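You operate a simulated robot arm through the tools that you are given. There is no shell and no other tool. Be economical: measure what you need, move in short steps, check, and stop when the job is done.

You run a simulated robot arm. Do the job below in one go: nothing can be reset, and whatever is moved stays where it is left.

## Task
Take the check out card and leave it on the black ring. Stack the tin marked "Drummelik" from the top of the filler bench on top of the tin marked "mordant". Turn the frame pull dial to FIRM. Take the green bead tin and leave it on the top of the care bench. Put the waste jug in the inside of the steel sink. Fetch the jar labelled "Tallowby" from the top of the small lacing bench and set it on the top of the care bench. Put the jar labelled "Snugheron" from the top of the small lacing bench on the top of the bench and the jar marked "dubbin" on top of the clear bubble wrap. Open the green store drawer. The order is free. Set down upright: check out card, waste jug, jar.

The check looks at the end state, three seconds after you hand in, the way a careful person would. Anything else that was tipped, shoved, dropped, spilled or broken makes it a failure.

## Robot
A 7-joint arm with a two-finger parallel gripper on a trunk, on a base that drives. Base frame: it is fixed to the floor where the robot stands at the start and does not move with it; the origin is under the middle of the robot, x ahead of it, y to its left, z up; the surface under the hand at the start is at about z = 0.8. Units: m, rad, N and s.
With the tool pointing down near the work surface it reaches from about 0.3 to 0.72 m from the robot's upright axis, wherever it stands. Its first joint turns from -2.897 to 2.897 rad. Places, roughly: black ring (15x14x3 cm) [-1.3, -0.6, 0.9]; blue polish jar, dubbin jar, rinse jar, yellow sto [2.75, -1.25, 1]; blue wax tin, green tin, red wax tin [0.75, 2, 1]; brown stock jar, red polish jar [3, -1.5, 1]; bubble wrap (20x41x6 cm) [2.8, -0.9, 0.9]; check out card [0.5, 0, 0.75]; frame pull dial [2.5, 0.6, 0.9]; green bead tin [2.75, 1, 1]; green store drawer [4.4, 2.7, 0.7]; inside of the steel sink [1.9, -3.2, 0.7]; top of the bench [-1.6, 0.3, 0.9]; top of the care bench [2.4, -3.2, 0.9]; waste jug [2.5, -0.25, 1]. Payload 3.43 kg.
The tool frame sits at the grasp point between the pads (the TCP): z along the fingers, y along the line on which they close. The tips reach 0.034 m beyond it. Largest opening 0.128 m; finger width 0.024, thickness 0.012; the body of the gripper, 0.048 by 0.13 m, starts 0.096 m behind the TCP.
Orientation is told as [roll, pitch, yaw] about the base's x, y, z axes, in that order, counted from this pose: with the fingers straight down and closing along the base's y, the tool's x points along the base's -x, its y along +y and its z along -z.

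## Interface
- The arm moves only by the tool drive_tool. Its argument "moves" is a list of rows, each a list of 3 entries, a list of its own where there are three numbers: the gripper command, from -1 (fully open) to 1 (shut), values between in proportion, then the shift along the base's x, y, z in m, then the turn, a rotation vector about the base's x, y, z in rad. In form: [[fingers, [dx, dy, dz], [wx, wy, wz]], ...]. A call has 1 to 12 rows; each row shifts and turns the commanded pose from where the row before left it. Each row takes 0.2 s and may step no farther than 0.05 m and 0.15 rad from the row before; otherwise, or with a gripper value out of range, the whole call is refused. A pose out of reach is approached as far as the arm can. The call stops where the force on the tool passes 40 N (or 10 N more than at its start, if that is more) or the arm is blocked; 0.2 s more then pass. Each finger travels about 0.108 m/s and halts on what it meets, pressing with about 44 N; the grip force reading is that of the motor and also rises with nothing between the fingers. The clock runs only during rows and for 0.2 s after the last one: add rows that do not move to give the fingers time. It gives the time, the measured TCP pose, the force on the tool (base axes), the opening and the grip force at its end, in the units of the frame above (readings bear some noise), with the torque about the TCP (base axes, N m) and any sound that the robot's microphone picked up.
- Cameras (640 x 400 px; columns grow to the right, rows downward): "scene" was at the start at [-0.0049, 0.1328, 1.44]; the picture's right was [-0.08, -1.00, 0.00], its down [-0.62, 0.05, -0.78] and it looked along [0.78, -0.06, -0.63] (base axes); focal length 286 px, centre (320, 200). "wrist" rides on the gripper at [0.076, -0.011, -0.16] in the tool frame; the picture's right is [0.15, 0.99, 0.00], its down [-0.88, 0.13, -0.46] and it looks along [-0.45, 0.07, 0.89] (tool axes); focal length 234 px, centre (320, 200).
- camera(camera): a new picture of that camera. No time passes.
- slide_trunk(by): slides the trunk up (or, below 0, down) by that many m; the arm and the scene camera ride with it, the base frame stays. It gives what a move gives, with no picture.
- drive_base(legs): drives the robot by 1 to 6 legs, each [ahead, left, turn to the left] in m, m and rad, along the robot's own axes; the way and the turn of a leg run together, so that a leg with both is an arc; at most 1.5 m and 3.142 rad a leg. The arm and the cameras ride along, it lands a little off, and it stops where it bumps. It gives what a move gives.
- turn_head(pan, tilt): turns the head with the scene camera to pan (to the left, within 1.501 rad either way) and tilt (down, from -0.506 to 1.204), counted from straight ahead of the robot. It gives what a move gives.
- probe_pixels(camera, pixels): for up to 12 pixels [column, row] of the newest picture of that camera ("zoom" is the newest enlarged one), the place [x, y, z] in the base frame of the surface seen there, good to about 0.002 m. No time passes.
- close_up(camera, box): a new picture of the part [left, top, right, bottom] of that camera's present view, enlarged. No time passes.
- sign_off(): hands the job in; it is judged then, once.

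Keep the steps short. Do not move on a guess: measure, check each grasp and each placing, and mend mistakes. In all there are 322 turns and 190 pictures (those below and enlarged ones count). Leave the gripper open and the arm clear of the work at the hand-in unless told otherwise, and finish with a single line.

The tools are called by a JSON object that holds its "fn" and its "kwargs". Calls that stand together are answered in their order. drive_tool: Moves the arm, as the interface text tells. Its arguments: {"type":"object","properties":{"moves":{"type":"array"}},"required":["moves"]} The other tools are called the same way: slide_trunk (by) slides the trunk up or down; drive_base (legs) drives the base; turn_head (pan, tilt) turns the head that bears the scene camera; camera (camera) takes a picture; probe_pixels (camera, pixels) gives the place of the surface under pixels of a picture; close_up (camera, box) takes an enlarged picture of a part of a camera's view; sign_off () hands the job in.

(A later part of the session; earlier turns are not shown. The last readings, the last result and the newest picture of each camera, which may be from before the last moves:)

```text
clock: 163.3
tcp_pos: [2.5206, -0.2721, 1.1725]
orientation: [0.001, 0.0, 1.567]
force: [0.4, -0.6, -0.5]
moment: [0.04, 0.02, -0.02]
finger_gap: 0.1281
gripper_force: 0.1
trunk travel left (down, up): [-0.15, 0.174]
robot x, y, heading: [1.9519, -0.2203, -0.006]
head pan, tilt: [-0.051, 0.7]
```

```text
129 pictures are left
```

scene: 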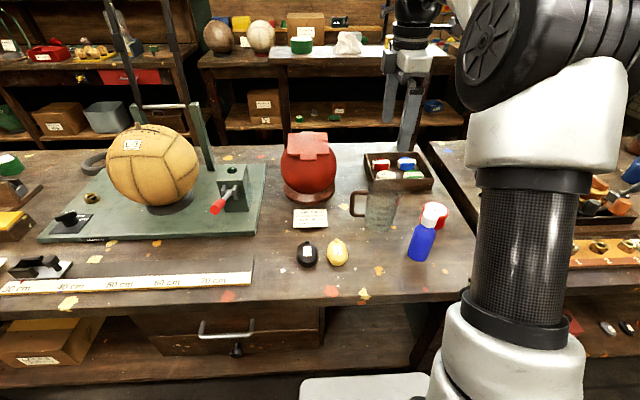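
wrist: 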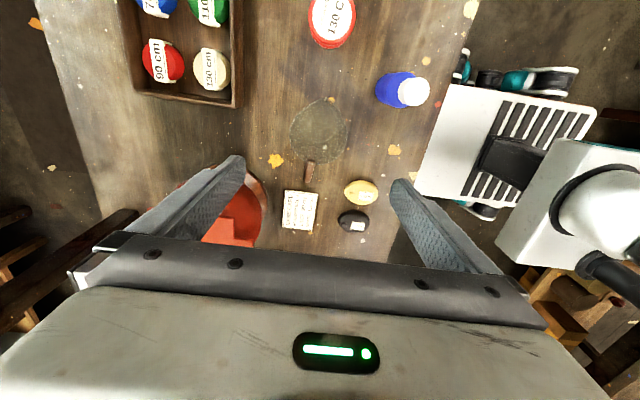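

Both views agree: centre x ≈2.522, rim ~8.2 cm. I lower so the fingertips straddle the rim and check with the scene camera.

{"fn": "drive_tool", "kwargs": {"moves": [[-1, [0.003, 0, -0.045], [0, 0, 0]], [-1, [0, 0, -0.045], [0, 0, 0]], [-1, [0, 0, -0.045], [0, 0, 0]], [-1, [0, 0, -0.02], [0, 0, 0]], [-1, [0, 0, 0], [0, 0, 0]]]}}

{"fn": "close_up", "kwargs": {"camera": "scene", "box": [310, 120, 470, 270]}}

{"fn": "camera", "kwargs": {"camera": "wrist"}}

```text
clock: 164.5
tcp_pos: [2.5242, -0.2719, 1.0177]
orientation: [0.001, 0.0, 1.569]
force: [-0.3, -0.4, -0.3]
moment: [-0.02, 0.01, -0.03]
finger_gap: 0.1278
gripper_force: 0.2
trunk travel left (down, up): [-0.15, 0.174]
robot x, y, heading: [1.9548, -0.2183, 0.002]
head pan, tilt: [-0.051, 0.7]
```

```text
2.67 times, centred on (390, 195) of scene
```

zoom: 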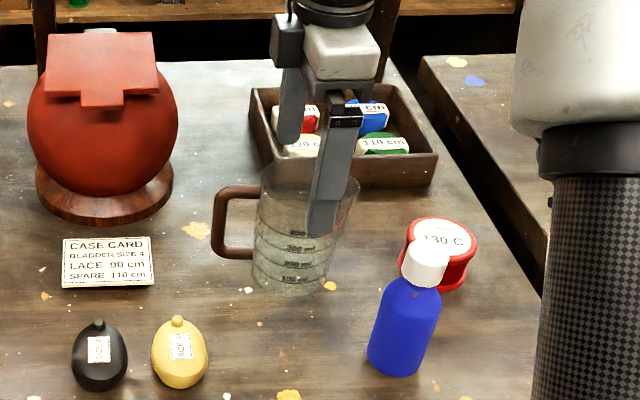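

```text
127 pictures are left
```

wrist: 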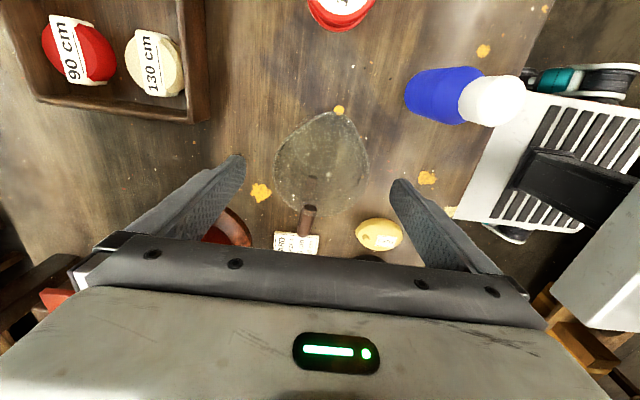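

The jug lies well between the fingers. I lower to z 0.937 and close.

{"fn": "drive_tool", "kwargs": {"moves": [[-1, [0, 0, -0.04], [0, 0, 0]], [-1, [0, 0, -0.04], [0, 0, 0]], [-1, [0, 0, 0], [0, 0, 0]], [-0.2, [0, 0, 0], [0, 0, 0]], [0.2, [0, 0, 0], [0, 0, 0]], [1, [0, 0, 0], [0, 0, 0]], [1, [0, 0, 0], [0, 0, 0]]]}}

{"fn": "close_up", "kwargs": {"camera": "scene", "box": [310, 120, 470, 270]}}

```text
clock: 166.1
tcp_pos: [2.5242, -0.2732, 0.9382]
orientation: [0.002, 0.0, 1.569]
force: [-0.8, 0.0, -1.3]
moment: [0.0, -0.01, -0.01]
finger_gap: 0.0831
gripper_force: 44.4
trunk travel left (down, up): [-0.15, 0.174]
robot x, y, heading: [1.957, -0.215, -0.0]
head pan, tilt: [-0.051, 0.7]
```

```text
2.67 times, centred on (390, 195) of scene
```

zoom: 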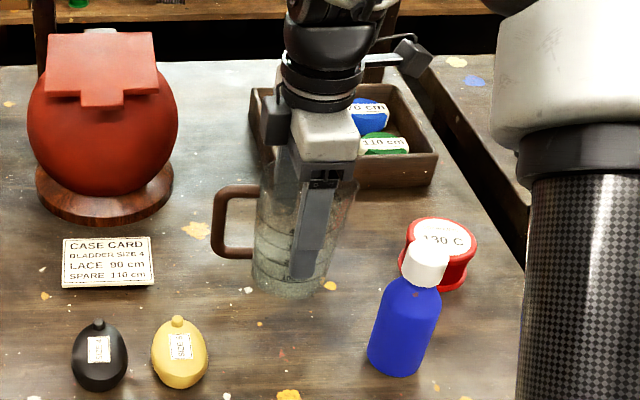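

Holding the jug (83 mm, 44 N). I lift it straight up and draw it in.

{"fn": "drive_tool", "kwargs": {"moves": [[1, [0, 0, 0.03], [0, 0, 0]], [1, [0, 0, 0.04], [0, 0, 0]], [1, [0, 0, 0.045], [0, 0, 0]], [1, [-0.01, 0, 0.045], [0, 0, 0]], [1, [-0.035, 0, 0.03], [0, 0, 0]], [1, [-0.04, 0.01, 0.02], [0, 0, 0]], [1, [-0.04, 0.01, 0.01], [0, 0, 0]], [1, [-0.03, 0.01, 0], [0, 0, 0]], [1, [0, 0, 0], [0, 0, 0]]]}}

{"fn": "drive_base", "kwargs": {"legs": [[-0.2, 0, 0], [0, 0, -1.57]]}}

{"fn": "turn_head", "kwargs": {"pan": 0, "tilt": 0.35}}

{"fn": "camera", "kwargs": {"camera": "scene"}}

```text
clock: 168.1
tcp_pos: [2.3677, -0.2416, 1.1582]
orientation: [0.003, 0.0, 1.568]
force: [0.6, 0.5, -0.3]
moment: [-0.03, -0.05, -0.02]
finger_gap: 0.0829
gripper_force: 44.4
trunk travel left (down, up): [-0.15, 0.174]
robot x, y, heading: [1.9549, -0.2196, 0.006]
head pan, tilt: [-0.051, 0.7]
```

```text
clock: 173.7
tcp_pos: [1.7121, -0.6311, 1.1574]
orientation: [0.002, 0.0, -0.039]
force: [-0.6, 0.1, -1.7]
moment: [-0.01, 0.0, 0.01]
finger_gap: 0.0827
gripper_force: 43.7
trunk travel left (down, up): [-0.15, 0.174]
robot x, y, heading: [1.7493, -0.2178, -1.602]
head pan, tilt: [-0.051, 0.7]
```

```text
clock: 174.6
tcp_pos: [1.712, -0.6288, 1.1581]
orientation: [0.003, 0.0, -0.039]
force: [0.8, -0.7, -1.8]
moment: [0.01, 0.03, 0.0]
finger_gap: 0.0823
gripper_force: 44.2
trunk travel left (down, up): [-0.15, 0.174]
robot x, y, heading: [1.7515, -0.2205, -1.603]
head pan, tilt: [0.0, 0.351]
```

```text
125 pictures are left
```

scene: 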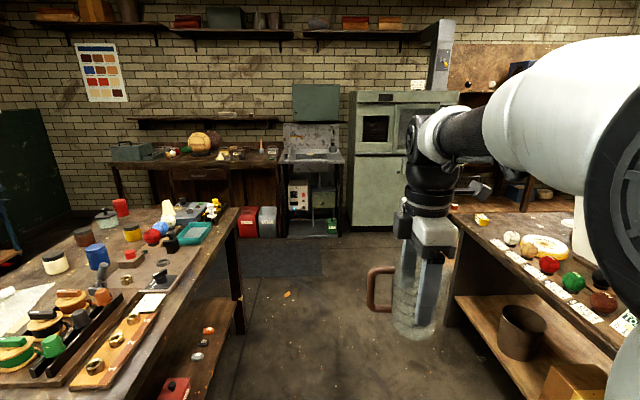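

The way ahead is clear; the sink is straight ahead, the care bench left of it. I drive to about y=−2.2.

{"fn": "drive_base", "kwargs": {"legs": [[0, 0, 0.032], [1.5, 0, 0], [0.45, 0, 0]]}}

{"fn": "turn_head", "kwargs": {"pan": 0.25, "tilt": 0.6}}

{"fn": "camera", "kwargs": {"camera": "scene"}}

```text
clock: 184.5
tcp_pos: [1.7019, -2.5301, 1.1572]
orientation: [0.004, -0.001, -0.015]
force: [-1.3, 0.0, -0.6]
moment: [0.01, -0.02, -0.02]
finger_gap: 0.0817
gripper_force: 44.2
trunk travel left (down, up): [-0.15, 0.174]
robot x, y, heading: [1.732, -2.1171, -1.58]
head pan, tilt: [0.0, 0.351]
```

```text
clock: 185.2
tcp_pos: [1.7016, -2.5297, 1.1591]
orientation: [0.001, -0.002, -0.015]
force: [0.1, -0.3, -1.0]
moment: [-0.02, 0.03, 0.04]
finger_gap: 0.0816
gripper_force: 44.3
trunk travel left (down, up): [-0.15, 0.174]
robot x, y, heading: [1.728, -2.1167, -1.584]
head pan, tilt: [0.25, 0.6]
```

```text
124 pictures are left
```

scene: 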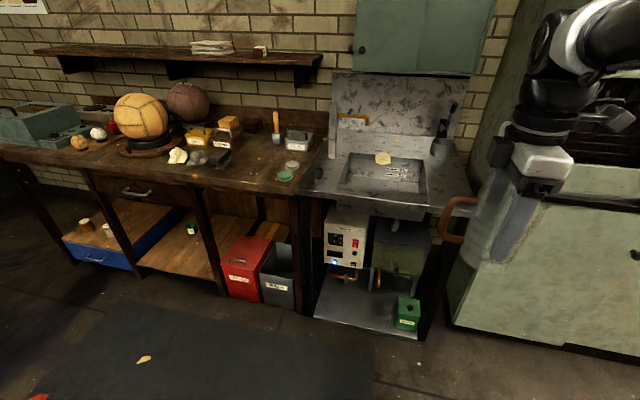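

The grip gap shrinks slowly (83→81.6 mm), so I act promptly. I probe the sink basin.

{"fn": "close_up", "kwargs": {"camera": "scene", "box": [300, 80, 500, 230]}}

{"fn": "probe_pixels", "kwargs": {"camera": "scene", "pixels": [[350, 165], [385, 172], [420, 175], [352, 185], [420, 190], [385, 185], [385, 163], [340, 190], [432, 195], [385, 205], [490, 235], [255, 180]]}}

{"fn": "close_up", "kwargs": {"camera": "wrist", "box": [220, 80, 420, 280]}}

```text
2.67 times, centred on (400, 155) of scene
```

zoom: 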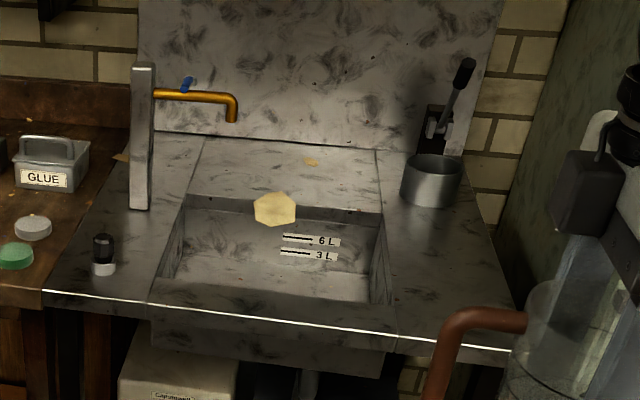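

```text
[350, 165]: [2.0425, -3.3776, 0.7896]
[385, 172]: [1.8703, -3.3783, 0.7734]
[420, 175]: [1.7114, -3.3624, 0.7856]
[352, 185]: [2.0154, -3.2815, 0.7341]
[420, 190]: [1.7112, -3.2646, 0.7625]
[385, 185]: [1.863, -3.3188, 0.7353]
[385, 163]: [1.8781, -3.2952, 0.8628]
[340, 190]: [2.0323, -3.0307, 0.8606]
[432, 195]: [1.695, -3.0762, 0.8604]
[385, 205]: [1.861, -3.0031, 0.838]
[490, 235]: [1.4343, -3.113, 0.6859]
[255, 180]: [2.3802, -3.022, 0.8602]
```

```text
2.00 times, centred on (320, 180) of wrist
```

zoom: 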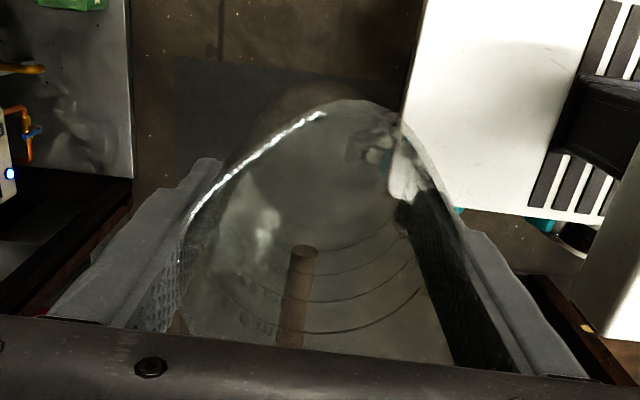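

The jug may have rotated in the grip. I look at it closely.

{"fn": "turn_head", "kwargs": {"pan": -0.1, "tilt": 0.6}}

{"fn": "camera", "kwargs": {"camera": "scene"}}

{"fn": "camera", "kwargs": {"camera": "wrist"}}

```text
clock: 186.1
tcp_pos: [1.702, -2.53, 1.1579]
orientation: [0.003, 0.0, -0.017]
force: [-0.2, -0.6, -1.4]
moment: [-0.04, 0.01, -0.01]
finger_gap: 0.0815
gripper_force: 43.5
trunk travel left (down, up): [-0.15, 0.174]
robot x, y, heading: [1.7325, -2.1164, -1.587]
head pan, tilt: [-0.099, 0.6]
```

```text
121 pictures are left
```

scene: 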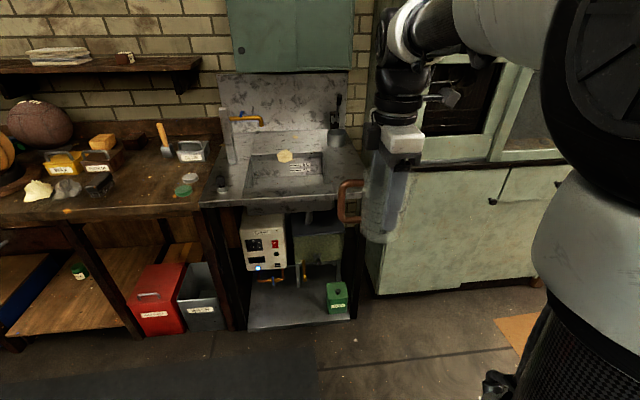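

```text
120 pictures are left
```

wrist: 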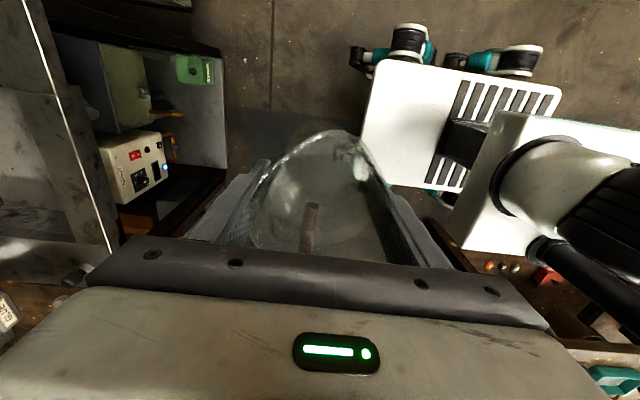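

{"fn": "close_up", "kwargs": {"camera": "scene", "box": [310, 110, 450, 260]}}

{"fn": "probe_pixels", "kwargs": {"camera": "zoom", "pixels": [[230, 190], [195, 250], [205, 295], [240, 290], [270, 350], [320, 340], [230, 300], [350, 160]]}}

```text
2.67 times, centred on (380, 185) of scene
```

zoom: 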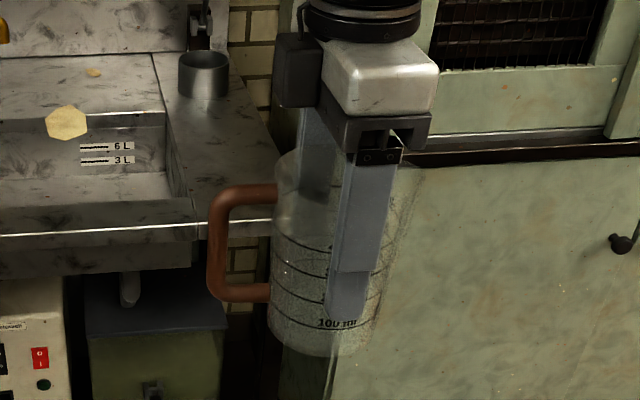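

```text
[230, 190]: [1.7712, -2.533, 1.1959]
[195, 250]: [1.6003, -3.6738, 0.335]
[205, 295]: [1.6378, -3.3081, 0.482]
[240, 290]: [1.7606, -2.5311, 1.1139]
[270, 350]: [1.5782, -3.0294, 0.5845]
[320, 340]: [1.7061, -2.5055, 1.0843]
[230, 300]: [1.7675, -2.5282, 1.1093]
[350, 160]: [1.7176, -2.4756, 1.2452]
```

The jug is upright and has not slipped (handle still +3.8 cm over the TCP). I drive ahead 0.5 m and left 0.1 m to stand in front of the sink, then look into it.

{"fn": "drive_base", "kwargs": {"legs": [[0, 0, 0.012], [0.4, 0.1, 0], [0.12, 0, 0]]}}

{"fn": "turn_head", "kwargs": {"pan": 0.15, "tilt": 0.85}}

{"fn": "camera", "kwargs": {"camera": "scene"}}

```text
clock: 189.8
tcp_pos: [1.8007, -3.0534, 1.1566]
orientation: [0.003, 0.0, -0.013]
force: [0.1, 1.0, -1.0]
moment: [-0.02, 0.01, 0.01]
finger_gap: 0.0815
gripper_force: 43.9
trunk travel left (down, up): [-0.15, 0.174]
robot x, y, heading: [1.8286, -2.6419, -1.583]
head pan, tilt: [-0.099, 0.6]
```

```text
clock: 190.6
tcp_pos: [1.8006, -3.054, 1.1571]
orientation: [0.001, 0.001, -0.014]
force: [-0.5, -0.1, -1.8]
moment: [0.01, 0.0, 0.01]
finger_gap: 0.0813
gripper_force: 43.7
trunk travel left (down, up): [-0.15, 0.174]
robot x, y, heading: [1.8261, -2.641, -1.572]
head pan, tilt: [0.15, 0.85]
```

```text
118 pictures are left
```

scene: 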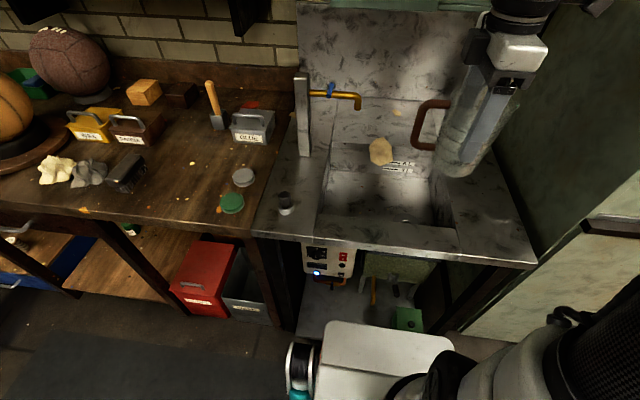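

{"fn": "close_up", "kwargs": {"camera": "scene", "box": [270, 60, 530, 260]}}

{"fn": "probe_pixels", "kwargs": {"camera": "scene", "pixels": [[380, 151], [380, 158], [405, 220], [345, 195], [420, 200], [380, 205], [357, 102], [357, 95], [385, 228], [330, 160], [438, 210], [400, 168]]}}

```text
2.00 times, centred on (400, 160) of scene
```

zoom: 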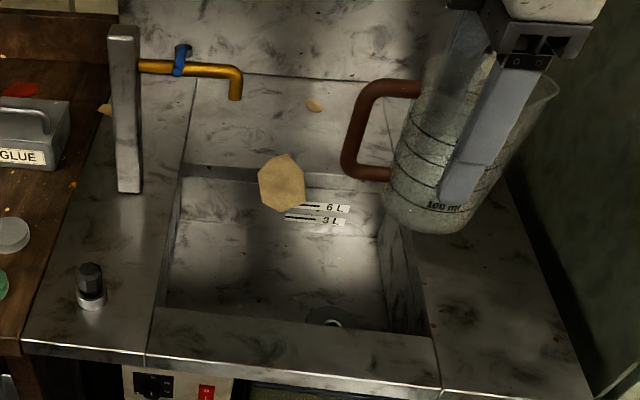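

```text
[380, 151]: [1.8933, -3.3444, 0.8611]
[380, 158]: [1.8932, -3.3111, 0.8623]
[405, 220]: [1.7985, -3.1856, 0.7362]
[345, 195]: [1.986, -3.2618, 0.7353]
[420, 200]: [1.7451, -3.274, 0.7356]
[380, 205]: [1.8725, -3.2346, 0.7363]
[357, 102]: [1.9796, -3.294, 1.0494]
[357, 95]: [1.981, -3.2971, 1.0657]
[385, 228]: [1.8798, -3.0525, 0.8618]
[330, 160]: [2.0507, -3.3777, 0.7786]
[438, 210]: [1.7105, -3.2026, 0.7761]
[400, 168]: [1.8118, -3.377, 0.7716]
```

Basin: floor z 0.736, x 1.71–2.05, y about −3.07 to −3.377; the tap spout is at (1.98,−3.29). I move the jug over (1.80,−3.235).

{"fn": "drive_tool", "kwargs": {"moves": [[1, [0, -0.045, 0], [0, 0, 0]], [1, [0, -0.045, 0], [0, 0, 0]], [1, [0, -0.045, 0], [0, 0, 0]], [1, [0, -0.045, 0], [0, 0, 0]], [1, [0, 0, -0.045], [0, 0, 0]], [1, [0, 0, -0.045], [0, 0, 0]], [1, [0, 0, -0.045], [0, 0, 0]], [1, [0, 0, 0], [0, 0, 0]]]}}

{"fn": "close_up", "kwargs": {"camera": "scene", "box": [270, 60, 530, 260]}}

```text
clock: 192.4
tcp_pos: [1.7991, -3.2333, 1.0234]
orientation: [0.003, 0.001, -0.012]
force: [0.7, 0.2, -0.8]
moment: [-0.02, -0.04, -0.02]
finger_gap: 0.0811
gripper_force: 44.7
trunk travel left (down, up): [-0.15, 0.174]
robot x, y, heading: [1.8292, -2.636, -1.578]
head pan, tilt: [0.15, 0.85]
```

```text
2.00 times, centred on (400, 160) of scene
```

zoom: 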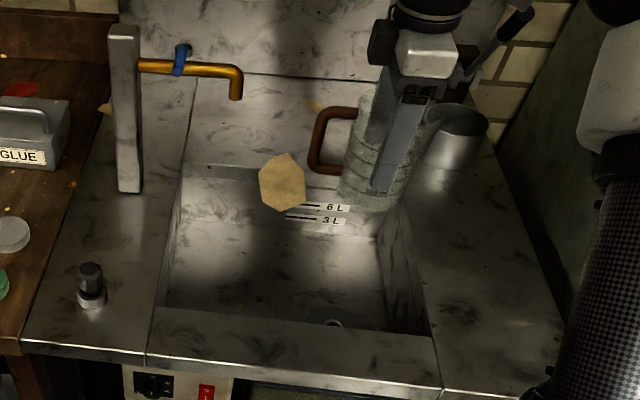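

A cup and lever stand right behind; I check their distance before lowering.

{"fn": "probe_pixels", "kwargs": {"camera": "zoom", "pixels": [[525, 18], [490, 55], [460, 120], [430, 130], [440, 50], [460, 60], [380, 40], [420, 60], [385, 195]]}}

{"fn": "camera", "kwargs": {"camera": "wrist"}}

```text
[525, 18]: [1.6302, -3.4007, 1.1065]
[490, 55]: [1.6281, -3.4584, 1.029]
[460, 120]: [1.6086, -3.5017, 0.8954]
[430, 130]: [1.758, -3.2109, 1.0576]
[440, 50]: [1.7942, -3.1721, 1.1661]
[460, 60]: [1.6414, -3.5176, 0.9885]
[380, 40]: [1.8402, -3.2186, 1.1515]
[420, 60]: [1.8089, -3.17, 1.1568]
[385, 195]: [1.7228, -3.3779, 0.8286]
```

```text
115 pictures are left
```

wrist: 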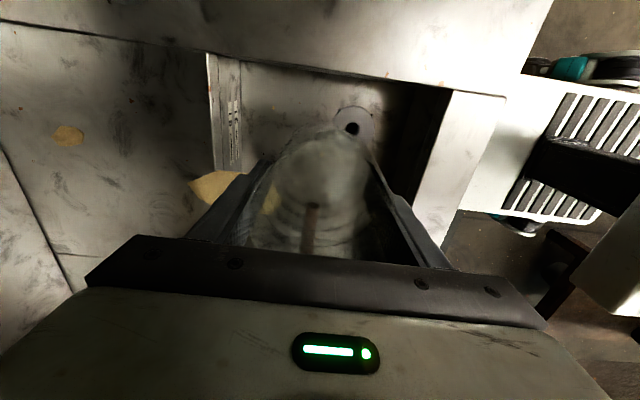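

All clear of the path. I lower into the basin, then creep to contact.

{"fn": "drive_tool", "kwargs": {"moves": [[1, [0, 0, -0.045], [0, 0, 0]], [1, [0, 0, -0.045], [0, 0, 0]], [1, [0, 0, -0.045], [0, 0, 0]], [1, [0, 0, -0.045], [0, 0, 0]], [1, [0, 0, -0.018], [0, 0, 0]], [1, [0, 0, 0], [0, 0, 0]]]}}

{"fn": "close_up", "kwargs": {"camera": "scene", "box": [330, 80, 490, 240]}}

```text
clock: 193.8
tcp_pos: [1.7994, -3.2337, 0.825]
orientation: [0.002, 0.001, -0.013]
force: [-0.8, -0.6, -1.5]
moment: [0.02, -0.02, -0.01]
finger_gap: 0.0811
gripper_force: 44.0
trunk travel left (down, up): [-0.15, 0.174]
robot x, y, heading: [1.8287, -2.6433, -1.578]
head pan, tilt: [0.15, 0.85]
```

```text
2.50 times, centred on (410, 160) of scene
```

zoom: 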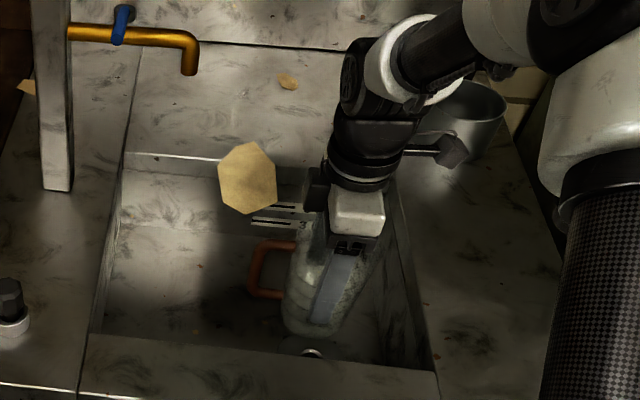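

{"fn": "drive_tool", "kwargs": {"moves": [[1, [0, 0, -0.006], [0, 0, 0]], [1, [0, 0, -0.003], [0, 0, 0]], [1, [0, 0, -0.002], [0, 0, 0]], [1, [0, 0, 0], [0, 0, 0]]]}}

```text
clock: 194.8
tcp_pos: [1.8008, -3.232, 0.815]
orientation: [0.001, -0.001, -0.011]
force: [0.3, 4.7, 15.7]
moment: [0.8, -0.3, 0.06]
finger_gap: 0.0812
gripper_force: 44.1
trunk travel left (down, up): [-0.15, 0.174]
robot x, y, heading: [1.8291, -2.641, -1.578]
head pan, tilt: [0.15, 0.85]
```

Contact on the front side of the base, probably the drain flange. I lift a little, move 2.5 cm further back, and set down again.

{"fn": "drive_tool", "kwargs": {"moves": [[1, [0, 0, 0.012], [0, 0, 0]], [1, [0.005, -0.025, 0], [0, 0, 0]], [1, [0, 0, -0.008], [0, 0, 0]], [1, [0, 0, -0.004], [0, 0, 0]], [1, [0, 0, -0.001], [0, 0, 0]], [1, [0, 0, 0], [0, 0, 0]]]}}

```text
clock: 196.2
tcp_pos: [1.8066, -3.2587, 0.8142]
orientation: [0.0, 0.0, -0.015]
force: [-0.1, 1.1, 6.4]
moment: [0.07, -0.2, 0.02]
finger_gap: 0.0809
gripper_force: 44.2
trunk travel left (down, up): [-0.15, 0.174]
robot x, y, heading: [1.8281, -2.6436, -1.576]
head pan, tilt: [0.15, 0.85]
```

Flat contact now (6 N, little moment). I open slowly and check.

{"fn": "drive_tool", "kwargs": {"moves": [[-0.45, [0, 0, 0], [0, 0, 0]], [-0.7, [0, 0, 0], [0, 0, 0]], [-0.8, [0, 0, 0], [0, 0, 0]], [-0.8, [0, 0, 0], [0, 0, 0]]]}}

{"fn": "close_up", "kwargs": {"camera": "scene", "box": [330, 80, 490, 240]}}

{"fn": "camera", "kwargs": {"camera": "wrist"}}

```text
clock: 197.2
tcp_pos: [1.8051, -3.259, 0.8128]
orientation: [0.0, 0.001, -0.014]
force: [0.0, -0.8, -0.4]
moment: [-0.05, 0.0, 0.02]
finger_gap: 0.1151
gripper_force: 0.1
trunk travel left (down, up): [-0.15, 0.174]
robot x, y, heading: [1.8293, -2.6403, -1.578]
head pan, tilt: [0.15, 0.85]
```

```text
2.50 times, centred on (410, 160) of scene
```

zoom: 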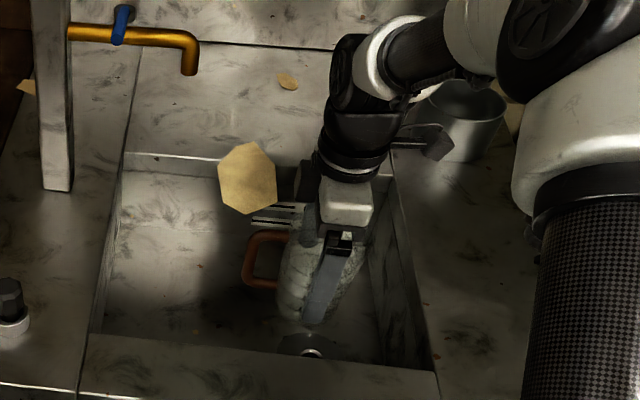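

```text
112 pictures are left
```

wrist: 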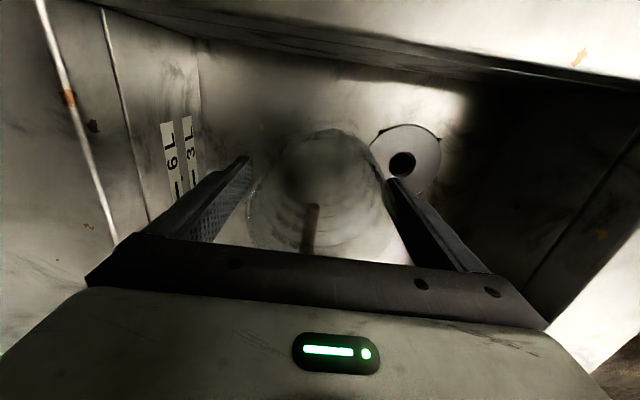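

The jug stands free. I rise straight up out of the basin and check.

{"fn": "drive_tool", "kwargs": {"moves": [[-0.8, [0, 0, 0.04], [0, 0, 0]], [-0.8, [0, 0, 0.045], [0, 0, 0]], [-0.8, [0, 0, 0.045], [0, 0, 0]], [-0.8, [0, 0, 0.045], [0, 0, 0]], [-0.8, [0, 0, 0.045], [0, 0, 0]], [-0.8, [0, 0, 0.045], [0, 0, 0]], [-0.8, [0, 0.045, 0.02], [0, 0, 0]], [-0.8, [0, 0.045, 0.02], [0, 0, 0]], [-0.8, [0, 0.045, 0.02], [0, 0, 0]], [-0.8, [0, 0.045, 0], [0, 0, 0]]]}}

{"fn": "close_up", "kwargs": {"camera": "scene", "box": [330, 80, 490, 240]}}

```text
clock: 199.4
tcp_pos: [1.8043, -3.0766, 1.1356]
orientation: [0.003, 0.001, -0.011]
force: [0.3, -0.6, -0.4]
moment: [0.03, 0.02, -0.02]
finger_gap: 0.1151
gripper_force: 0.0
trunk travel left (down, up): [-0.15, 0.174]
robot x, y, heading: [1.8274, -2.6396, -1.575]
head pan, tilt: [0.15, 0.85]
```

```text
2.50 times, centred on (410, 160) of scene
```

zoom: 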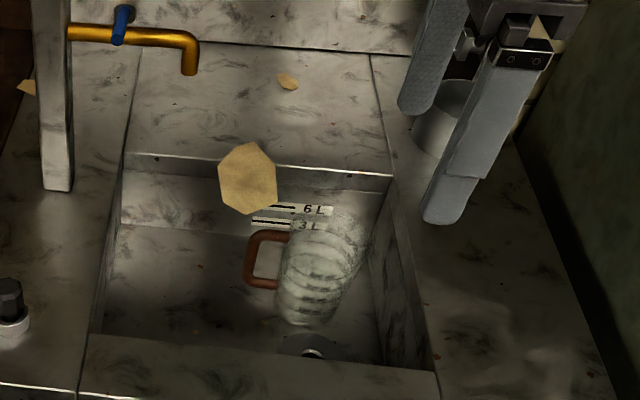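

The jug stands upright in the sink. While here, I look at the care bench for free places.

{"fn": "turn_head", "kwargs": {"pan": 0.7, "tilt": 0.7}}

{"fn": "camera", "kwargs": {"camera": "scene"}}

{"fn": "probe_pixels", "kwargs": {"camera": "scene", "pixels": [[400, 250], [250, 230], [300, 200], [330, 240], [440, 220], [200, 215], [100, 215], [380, 205], [230, 260], [130, 240]]}}

```text
clock: 200.3
tcp_pos: [1.8052, -3.0773, 1.1357]
orientation: [0.002, -0.001, -0.014]
force: [0.8, -0.6, -0.3]
moment: [0.01, -0.02, 0.0]
finger_gap: 0.1151
gripper_force: 0.1
trunk travel left (down, up): [-0.15, 0.174]
robot x, y, heading: [1.8263, -2.6414, -1.579]
head pan, tilt: [0.7, 0.7]
```

```text
110 pictures are left
```

scene: 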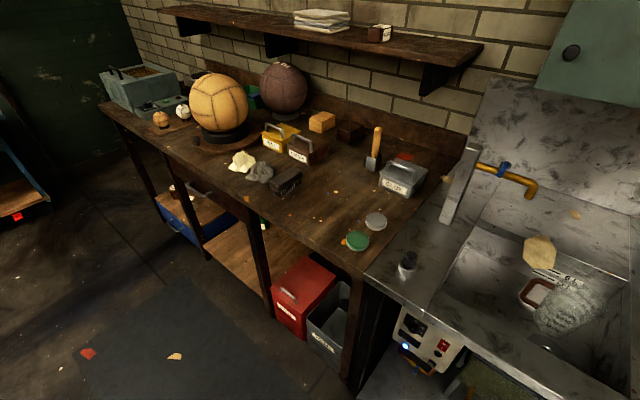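

```text
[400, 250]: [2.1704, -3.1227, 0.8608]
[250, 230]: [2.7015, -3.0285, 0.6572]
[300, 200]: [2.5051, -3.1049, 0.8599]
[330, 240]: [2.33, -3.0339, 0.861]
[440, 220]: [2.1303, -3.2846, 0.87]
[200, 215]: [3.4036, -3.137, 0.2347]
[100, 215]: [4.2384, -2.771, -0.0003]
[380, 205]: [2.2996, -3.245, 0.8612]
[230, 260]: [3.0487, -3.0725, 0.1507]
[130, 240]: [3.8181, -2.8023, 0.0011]
```

Free space exists around (2.42,−3.13) and (2.36,−3.23). Now to the small lacing bench's south end: back off, drive to x≈2.75 and face +y.

{"fn": "drive_base", "kwargs": {"legs": [[-0.2, 0, 0], [0, 0, 1.57], [0.85, 0, 0], [0, 0, 1.57]]}}

{"fn": "turn_head", "kwargs": {"pan": 0.1, "tilt": 0.55}}

{"fn": "camera", "kwargs": {"camera": "scene"}}

```text
clock: 213.9
tcp_pos: [2.7, -2.0149, 1.1349]
orientation: [0.002, 0.0, 3.13]
force: [0.4, 0.7, 0.5]
moment: [-0.02, 0.03, -0.02]
finger_gap: 0.1151
gripper_force: 0.0
trunk travel left (down, up): [-0.15, 0.174]
robot x, y, heading: [2.6768, -2.449, 1.563]
head pan, tilt: [0.7, 0.7]
```

```text
clock: 214.9
tcp_pos: [2.7005, -2.0145, 1.1353]
orientation: [0.001, 0.0, 3.129]
force: [-0.4, -0.6, 0.4]
moment: [0.0, 0.02, -0.02]
finger_gap: 0.1151
gripper_force: 0.1
trunk travel left (down, up): [-0.15, 0.174]
robot x, y, heading: [2.6773, -2.4508, 1.561]
head pan, tilt: [0.099, 0.55]
```

```text
109 pictures are left
```

scene: 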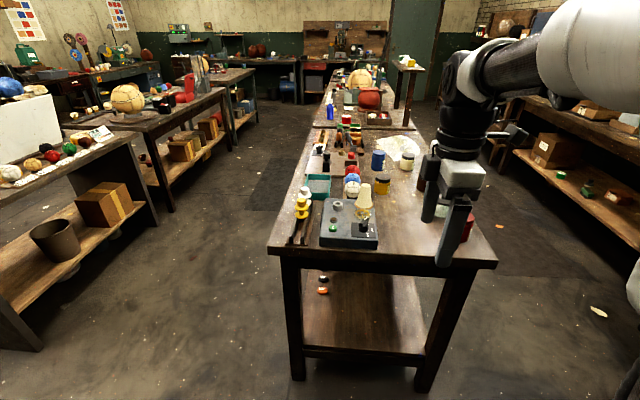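

I see the bench end-on with jars. Enlarging and probing.

{"fn": "close_up", "kwargs": {"camera": "scene", "box": [280, 130, 440, 250]}}

{"fn": "probe_pixels", "kwargs": {"camera": "scene", "pixels": [[270, 245], [495, 262], [375, 160], [382, 185], [407, 162], [352, 187], [318, 160], [467, 230], [418, 165], [349, 245]]}}

```text
3.33 times, centred on (360, 190) of scene
```

zoom: 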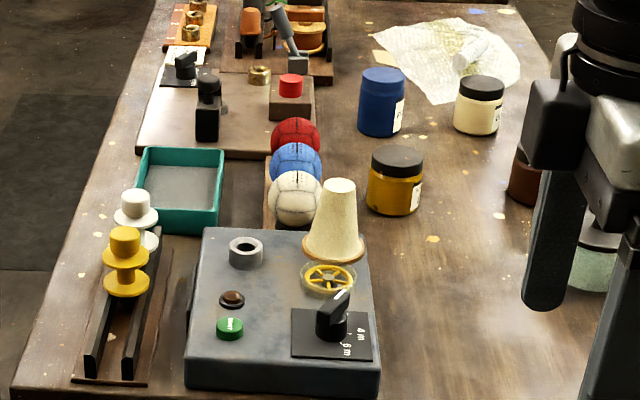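

```text
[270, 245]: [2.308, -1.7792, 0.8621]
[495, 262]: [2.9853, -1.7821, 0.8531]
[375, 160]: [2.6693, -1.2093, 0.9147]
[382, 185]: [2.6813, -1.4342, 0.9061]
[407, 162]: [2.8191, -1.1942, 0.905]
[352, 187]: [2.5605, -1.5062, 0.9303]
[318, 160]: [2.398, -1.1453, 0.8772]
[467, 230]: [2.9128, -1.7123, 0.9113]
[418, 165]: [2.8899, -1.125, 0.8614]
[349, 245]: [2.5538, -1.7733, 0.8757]
```

The labels face the east side. I check clearance for driving round to x≈3.6.

{"fn": "probe_pixels", "kwargs": {"camera": "scene", "pixels": [[520, 155], [550, 180], [600, 240], [510, 190], [540, 270], [560, 330], [580, 230]]}}

```text
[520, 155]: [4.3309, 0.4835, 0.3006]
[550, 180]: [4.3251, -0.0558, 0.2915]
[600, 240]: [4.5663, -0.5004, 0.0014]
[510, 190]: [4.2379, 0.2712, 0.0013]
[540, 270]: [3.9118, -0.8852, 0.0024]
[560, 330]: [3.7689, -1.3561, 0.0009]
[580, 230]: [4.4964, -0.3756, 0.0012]
```

{"fn": "drive_base", "kwargs": {"legs": [[0, -1.0, 0], [1.1, 0, 0], [0, 0, 1.57]]}}

{"fn": "turn_head", "kwargs": {"pan": 0.1, "tilt": 0.6}}

{"fn": "camera", "kwargs": {"camera": "scene"}}

```text
clock: 234.0
tcp_pos: [3.2551, -1.319, 1.1356]
orientation: [0.003, 0.001, -1.593]
force: [-0.9, -0.2, -0.1]
moment: [0.01, -0.01, 0.03]
finger_gap: 0.1153
gripper_force: 0.1
trunk travel left (down, up): [-0.15, 0.174]
robot x, y, heading: [3.6892, -1.3499, 3.124]
head pan, tilt: [0.099, 0.55]
```

```text
clock: 234.7
tcp_pos: [3.2549, -1.3192, 1.1351]
orientation: [0.002, 0.001, -1.595]
force: [0.6, 0.9, 0.0]
moment: [0.0, 0.02, 0.0]
finger_gap: 0.1151
gripper_force: 0.0
trunk travel left (down, up): [-0.15, 0.174]
robot x, y, heading: [3.6946, -1.3458, 3.124]
head pan, tilt: [0.099, 0.6]
```

```text
107 pictures are left
```

scene: 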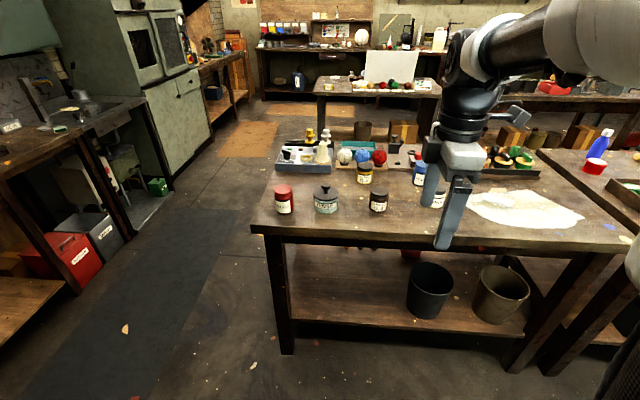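

Now the labels face me. I enlarge the jars and probe them.

{"fn": "close_up", "kwargs": {"camera": "scene", "box": [265, 155, 455, 225]}}

{"fn": "probe_pixels", "kwargs": {"camera": "scene", "pixels": [[284, 187], [284, 210], [326, 190], [326, 208], [378, 192], [378, 208], [366, 170], [419, 170], [440, 200], [500, 200], [255, 228], [540, 248]]}}

```text
3.37 times, centred on (360, 190) of scene
```

zoom: 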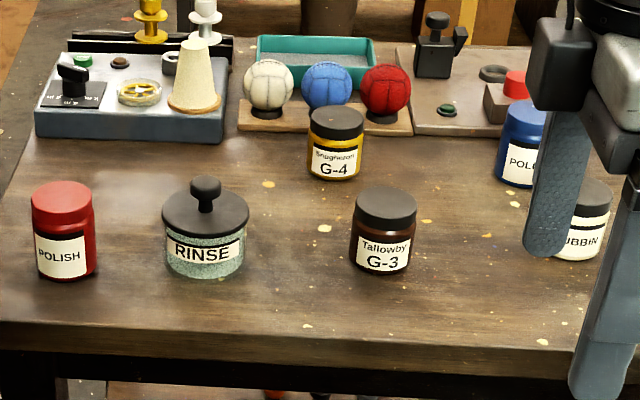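

```text
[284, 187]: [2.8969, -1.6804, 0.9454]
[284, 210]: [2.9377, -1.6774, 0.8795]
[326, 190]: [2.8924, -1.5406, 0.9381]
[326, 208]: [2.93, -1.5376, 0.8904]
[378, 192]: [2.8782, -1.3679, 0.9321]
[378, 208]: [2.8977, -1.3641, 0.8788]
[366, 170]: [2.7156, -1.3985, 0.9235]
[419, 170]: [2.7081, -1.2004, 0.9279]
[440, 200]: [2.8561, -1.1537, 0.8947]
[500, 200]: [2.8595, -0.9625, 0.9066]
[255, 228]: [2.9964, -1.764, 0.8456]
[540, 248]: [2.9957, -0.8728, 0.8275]
```

Brown = Tallowby, yellow = Snugheron, white = Dubbin. I drive closer (0.36 m) and right 0.25 m (towards +y), then inspect dubbin and bubble wrap.

{"fn": "drive_base", "kwargs": {"legs": [[0, -0.25, 0.017], [0.35, 0, 0]]}}

{"fn": "drive_tool", "kwargs": {"moves": [[-0.8, [0.0, -0.045, 0.01], [0, 0, 0]], [-0.8, [0.0, -0.045, 0.01], [0, 0, 0]], [-0.8, [0.0, -0.045, 0.01], [0, 0, 0]], [-0.8, [0.0, -0.045, 0.01], [0, 0, 0]], [-0.8, [0, 0, 0], [0, 0, 0]]]}}

{"fn": "turn_head", "kwargs": {"pan": -0.2, "tilt": 0.75}}

{"fn": "camera", "kwargs": {"camera": "scene"}}

```text
clock: 239.5
tcp_pos: [2.9132, -1.0758, 1.1356]
orientation: [0.002, 0.001, -1.574]
force: [0.1, -0.2, 0.1]
moment: [0.07, -0.03, 0.02]
finger_gap: 0.1152
gripper_force: 0.0
trunk travel left (down, up): [-0.15, 0.174]
robot x, y, heading: [3.3505, -1.0979, -3.145]
head pan, tilt: [0.099, 0.6]
```

```text
clock: 240.7
tcp_pos: [2.9108, -1.2582, 1.1767]
orientation: [0.001, 0.002, -1.574]
force: [-0.1, 0.8, -0.4]
moment: [0.0, 0.0, -0.01]
finger_gap: 0.1154
gripper_force: 0.1
trunk travel left (down, up): [-0.15, 0.174]
robot x, y, heading: [3.3513, -1.0933, -3.137]
head pan, tilt: [0.099, 0.6]
```

```text
clock: 241.5
tcp_pos: [2.912, -1.2586, 1.1756]
orientation: [0.002, 0.002, -1.574]
force: [0.5, 0.2, -0.2]
moment: [0.0, -0.04, 0.0]
finger_gap: 0.1149
gripper_force: 0.1
trunk travel left (down, up): [-0.15, 0.174]
robot x, y, heading: [3.3486, -1.0893, -3.139]
head pan, tilt: [-0.201, 0.75]
```

```text
105 pictures are left
```

scene: 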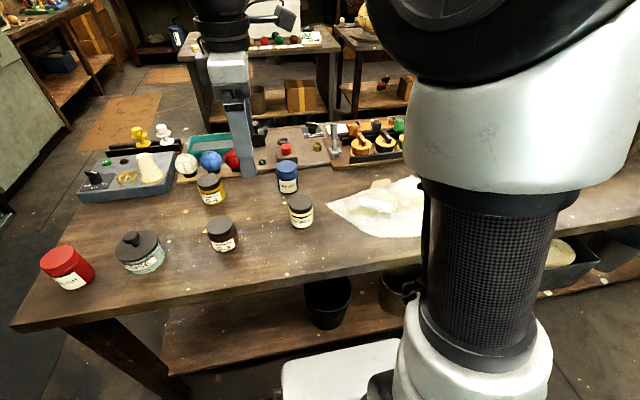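

{"fn": "close_up", "kwargs": {"camera": "scene", "box": [280, 160, 430, 255]}}

{"fn": "probe_pixels", "kwargs": {"camera": "zoom", "pixels": [[230, 210], [280, 230], [330, 270], [400, 300], [480, 300], [400, 190], [480, 220], [540, 230], [440, 270], [560, 280], [400, 240], [350, 230]]}}

```text
4.21 times, centred on (355, 208) of scene
```

zoom: 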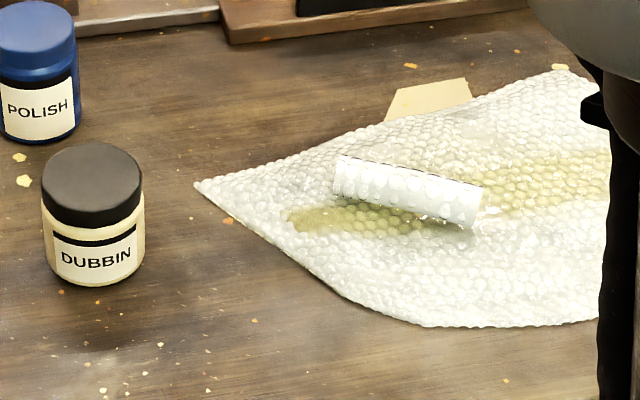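

```text
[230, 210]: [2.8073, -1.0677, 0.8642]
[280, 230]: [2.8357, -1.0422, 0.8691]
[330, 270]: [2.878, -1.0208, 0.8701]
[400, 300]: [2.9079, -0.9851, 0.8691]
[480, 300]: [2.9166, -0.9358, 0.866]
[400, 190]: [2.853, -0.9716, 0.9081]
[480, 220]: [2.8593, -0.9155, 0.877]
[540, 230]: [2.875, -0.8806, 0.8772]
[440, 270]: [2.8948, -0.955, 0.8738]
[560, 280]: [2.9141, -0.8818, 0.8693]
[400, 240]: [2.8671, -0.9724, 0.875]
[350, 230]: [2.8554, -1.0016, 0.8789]
```

{"fn": "probe_pixels", "kwargs": {"camera": "zoom", "pixels": [[520, 110], [560, 150], [590, 180], [450, 130], [300, 180], [500, 150], [540, 180], [580, 210], [520, 200], [480, 130], [560, 110], [590, 240]]}}

```text
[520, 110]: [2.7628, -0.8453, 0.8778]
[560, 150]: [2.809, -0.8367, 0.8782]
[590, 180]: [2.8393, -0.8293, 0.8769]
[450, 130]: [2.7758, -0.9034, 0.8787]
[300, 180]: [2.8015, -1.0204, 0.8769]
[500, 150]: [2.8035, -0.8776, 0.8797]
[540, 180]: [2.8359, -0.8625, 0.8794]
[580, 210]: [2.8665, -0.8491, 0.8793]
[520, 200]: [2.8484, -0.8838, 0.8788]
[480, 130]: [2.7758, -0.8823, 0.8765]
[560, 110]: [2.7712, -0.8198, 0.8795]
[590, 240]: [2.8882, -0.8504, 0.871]
```

The wrap is flat at z≈0.878 around (2.815,−0.855), clear of the small roll. Now I measure the dubbin jar (zoom centre (92,210)).

{"fn": "probe_pixels", "kwargs": {"camera": "zoom", "pixels": [[92, 180], [92, 148], [92, 215], [46, 185], [139, 185], [95, 260], [95, 284], [95, 296], [50, 240], [140, 235]]}}

```text
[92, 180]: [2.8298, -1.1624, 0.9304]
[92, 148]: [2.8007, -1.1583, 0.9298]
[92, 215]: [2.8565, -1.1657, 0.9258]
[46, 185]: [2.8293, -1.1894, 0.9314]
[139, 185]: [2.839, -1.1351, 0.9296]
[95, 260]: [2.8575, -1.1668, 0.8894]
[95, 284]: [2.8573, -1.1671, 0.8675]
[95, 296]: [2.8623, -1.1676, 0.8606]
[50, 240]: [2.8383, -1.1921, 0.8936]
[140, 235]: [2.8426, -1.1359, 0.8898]
```

Dubbin jar: centre (2.829,−1.163), radius ≈0.029, z 0.861–0.930. I move above it.

{"fn": "drive_tool", "kwargs": {"moves": [[-0.6, [-0.03, 0.03, -0.02], [0, 0, 0]], [-0.6, [-0.03, 0.03, -0.02], [0, 0, 0]], [-0.6, [-0.023, 0.036, -0.02], [0, 0, 0]], [-0.6, [0, 0, -0.045], [0, 0, 0]], [-0.6, [0, 0, -0.045], [0, 0, 0]], [-0.6, [0, 0, 0], [0, 0, 0]]]}}

{"fn": "camera", "kwargs": {"camera": "wrist"}}

```text
clock: 242.9
tcp_pos: [2.827, -1.1587, 1.0241]
orientation: [0.003, 0.0, -1.575]
force: [0.3, 1.1, -0.2]
moment: [-0.01, -0.02, -0.02]
finger_gap: 0.1024
gripper_force: 0.0
trunk travel left (down, up): [-0.15, 0.174]
robot x, y, heading: [3.3502, -1.0922, -3.139]
head pan, tilt: [-0.201, 0.75]
```

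```text
103 pictures are left
```

wrist: 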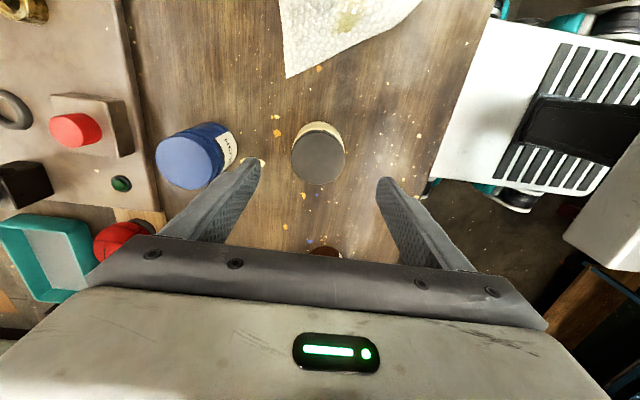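

The jar is centred between the fingers. Lower to z 0.907 and close.

{"fn": "drive_tool", "kwargs": {"moves": [[-0.6, [0.002, -0.003, -0.04], [0, 0, 0]], [-0.6, [0, 0, -0.04], [0, 0, 0]], [-0.6, [0, 0, -0.037], [0, 0, 0]], [-0.6, [0, 0, 0], [0, 0, 0]], [1, [0, 0, 0], [0, 0, 0]], [1, [0, 0, 0], [0, 0, 0]], [1, [0, 0, 0], [0, 0, 0]]]}}

```text
clock: 244.5
tcp_pos: [2.8301, -1.1632, 0.908]
orientation: [0.001, 0.001, -1.574]
force: [-1.0, -0.8, -0.8]
moment: [0.01, 0.05, -0.02]
finger_gap: 0.0629
gripper_force: 43.5
trunk travel left (down, up): [-0.15, 0.174]
robot x, y, heading: [3.3488, -1.0944, -3.142]
head pan, tilt: [-0.201, 0.75]
```

Gripped (63 mm). Lift and carry over the wrap spot.

{"fn": "drive_tool", "kwargs": {"moves": [[1, [0, 0, 0.04], [0, 0, 0]], [1, [0, 0, 0.045], [0, 0, 0]], [1, [0, 0.03, 0.035], [0, 0, 0]], [1, [-0.003, 0.045, 0], [0, 0, 0]], [1, [-0.003, 0.045, 0], [0, 0, 0]], [1, [-0.003, 0.045, 0], [0, 0, 0]], [1, [-0.003, 0.045, 0], [0, 0, 0]], [1, [-0.003, 0.045, 0], [0, 0, 0]], [1, [0, 0.045, 0], [0, 0, 0]], [1, [0, 0.008, 0], [0, 0, 0]], [1, [0, 0, -0.03], [0, 0, 0]], [1, [0, 0, 0], [0, 0, 0]]]}}

{"fn": "turn_head", "kwargs": {"pan": -0.3, "tilt": 0.75}}

{"fn": "camera", "kwargs": {"camera": "scene"}}

{"fn": "camera", "kwargs": {"camera": "wrist"}}

```text
clock: 247.1
tcp_pos: [2.8181, -0.8551, 0.9979]
orientation: [0.002, 0.0, -1.573]
force: [0.3, -0.2, -2.2]
moment: [-0.01, -0.02, 0.01]
finger_gap: 0.0628
gripper_force: 44.2
trunk travel left (down, up): [-0.15, 0.174]
robot x, y, heading: [3.3462, -1.0939, -3.143]
head pan, tilt: [-0.201, 0.75]
```

```text
clock: 247.8
tcp_pos: [2.8189, -0.8563, 0.9968]
orientation: [0.0, -0.002, -1.575]
force: [-0.2, 0.3, -1.7]
moment: [0.02, 0.02, -0.01]
finger_gap: 0.0627
gripper_force: 43.4
trunk travel left (down, up): [-0.15, 0.174]
robot x, y, heading: [3.3507, -1.0939, -3.138]
head pan, tilt: [-0.3, 0.75]
```

```text
102 pictures are left
```

scene: 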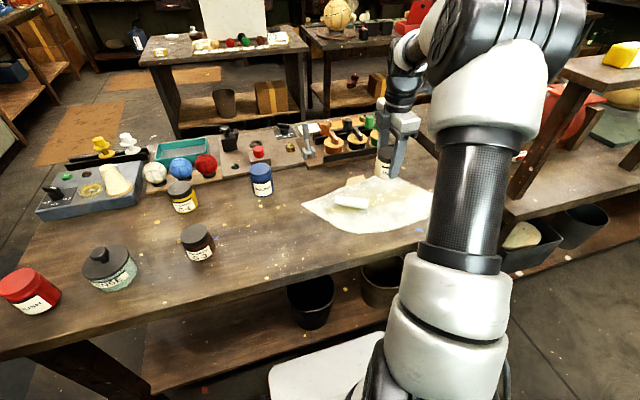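

```text
101 pictures are left
```

wrist: 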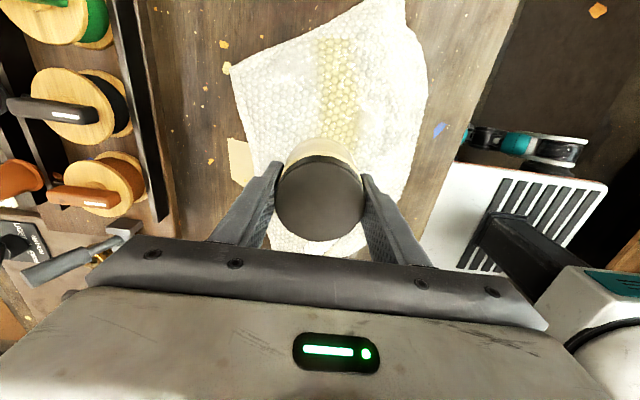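

Over the wrap. I lower to about 4 mm above, then creep to contact.

{"fn": "drive_tool", "kwargs": {"moves": [[1, [0, 0, -0.04], [0, 0, 0]], [1, [0, 0, -0.024], [0, 0, 0]], [1, [0, 0, -0.003], [0, 0, 0]], [1, [0, 0, -0.002], [0, 0, 0]], [1, [0, 0, -0.002], [0, 0, 0]], [1, [0, 0, 0], [0, 0, 0]]]}}

{"fn": "close_up", "kwargs": {"camera": "scene", "box": [290, 100, 450, 240]}}

```text
clock: 249.2
tcp_pos: [2.817, -0.8559, 0.9332]
orientation: [-0.007, 0.004, -1.575]
force: [1.5, -1.0, 36.2]
moment: [-0.29, -0.4, 0.04]
finger_gap: 0.0626
gripper_force: 44.1
trunk travel left (down, up): [-0.15, 0.174]
robot x, y, heading: [3.352, -1.0995, -3.139]
head pan, tilt: [-0.3, 0.75]
```

```text
2.86 times, centred on (370, 170) of scene
```

zoom: 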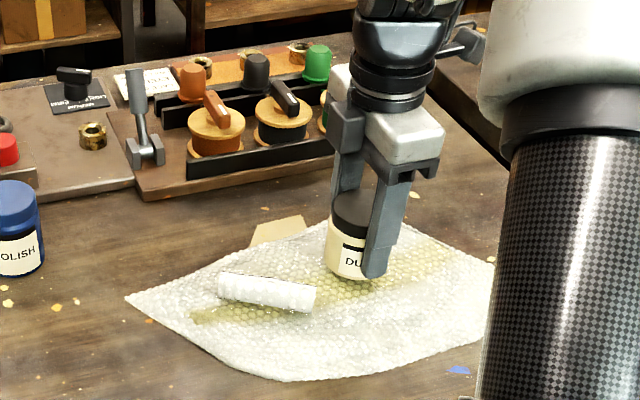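

Firm contact (36 N). I ease up 1.5 mm, then open.

{"fn": "drive_tool", "kwargs": {"moves": [[1, [0, 0, 0.002], [0, 0, 0]], [1, [0, 0, 0], [0, 0, 0]], [0.0, [0, 0, 0], [0, 0, 0]], [-0.3, [0, 0, 0], [0, 0, 0]], [-0.6, [0, 0, 0], [0, 0, 0]], [-0.6, [0, 0, 0], [0, 0, 0]]]}}

{"fn": "close_up", "kwargs": {"camera": "scene", "box": [290, 100, 450, 240]}}

```text
clock: 250.6
tcp_pos: [2.8182, -0.8545, 0.9294]
orientation: [0.002, 0.0, -1.573]
force: [-0.9, 0.4, -0.3]
moment: [-0.01, -0.02, -0.01]
finger_gap: 0.1025
gripper_force: 0.0
trunk travel left (down, up): [-0.15, 0.174]
robot x, y, heading: [3.3514, -1.0946, -3.14]
head pan, tilt: [-0.3, 0.75]
```

```text
2.86 times, centred on (370, 170) of scene
```

zoom: 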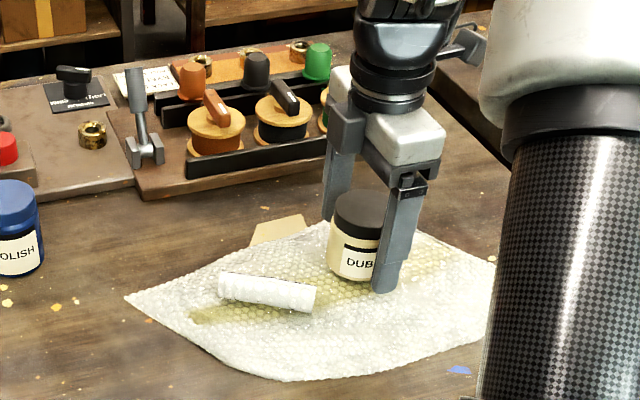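

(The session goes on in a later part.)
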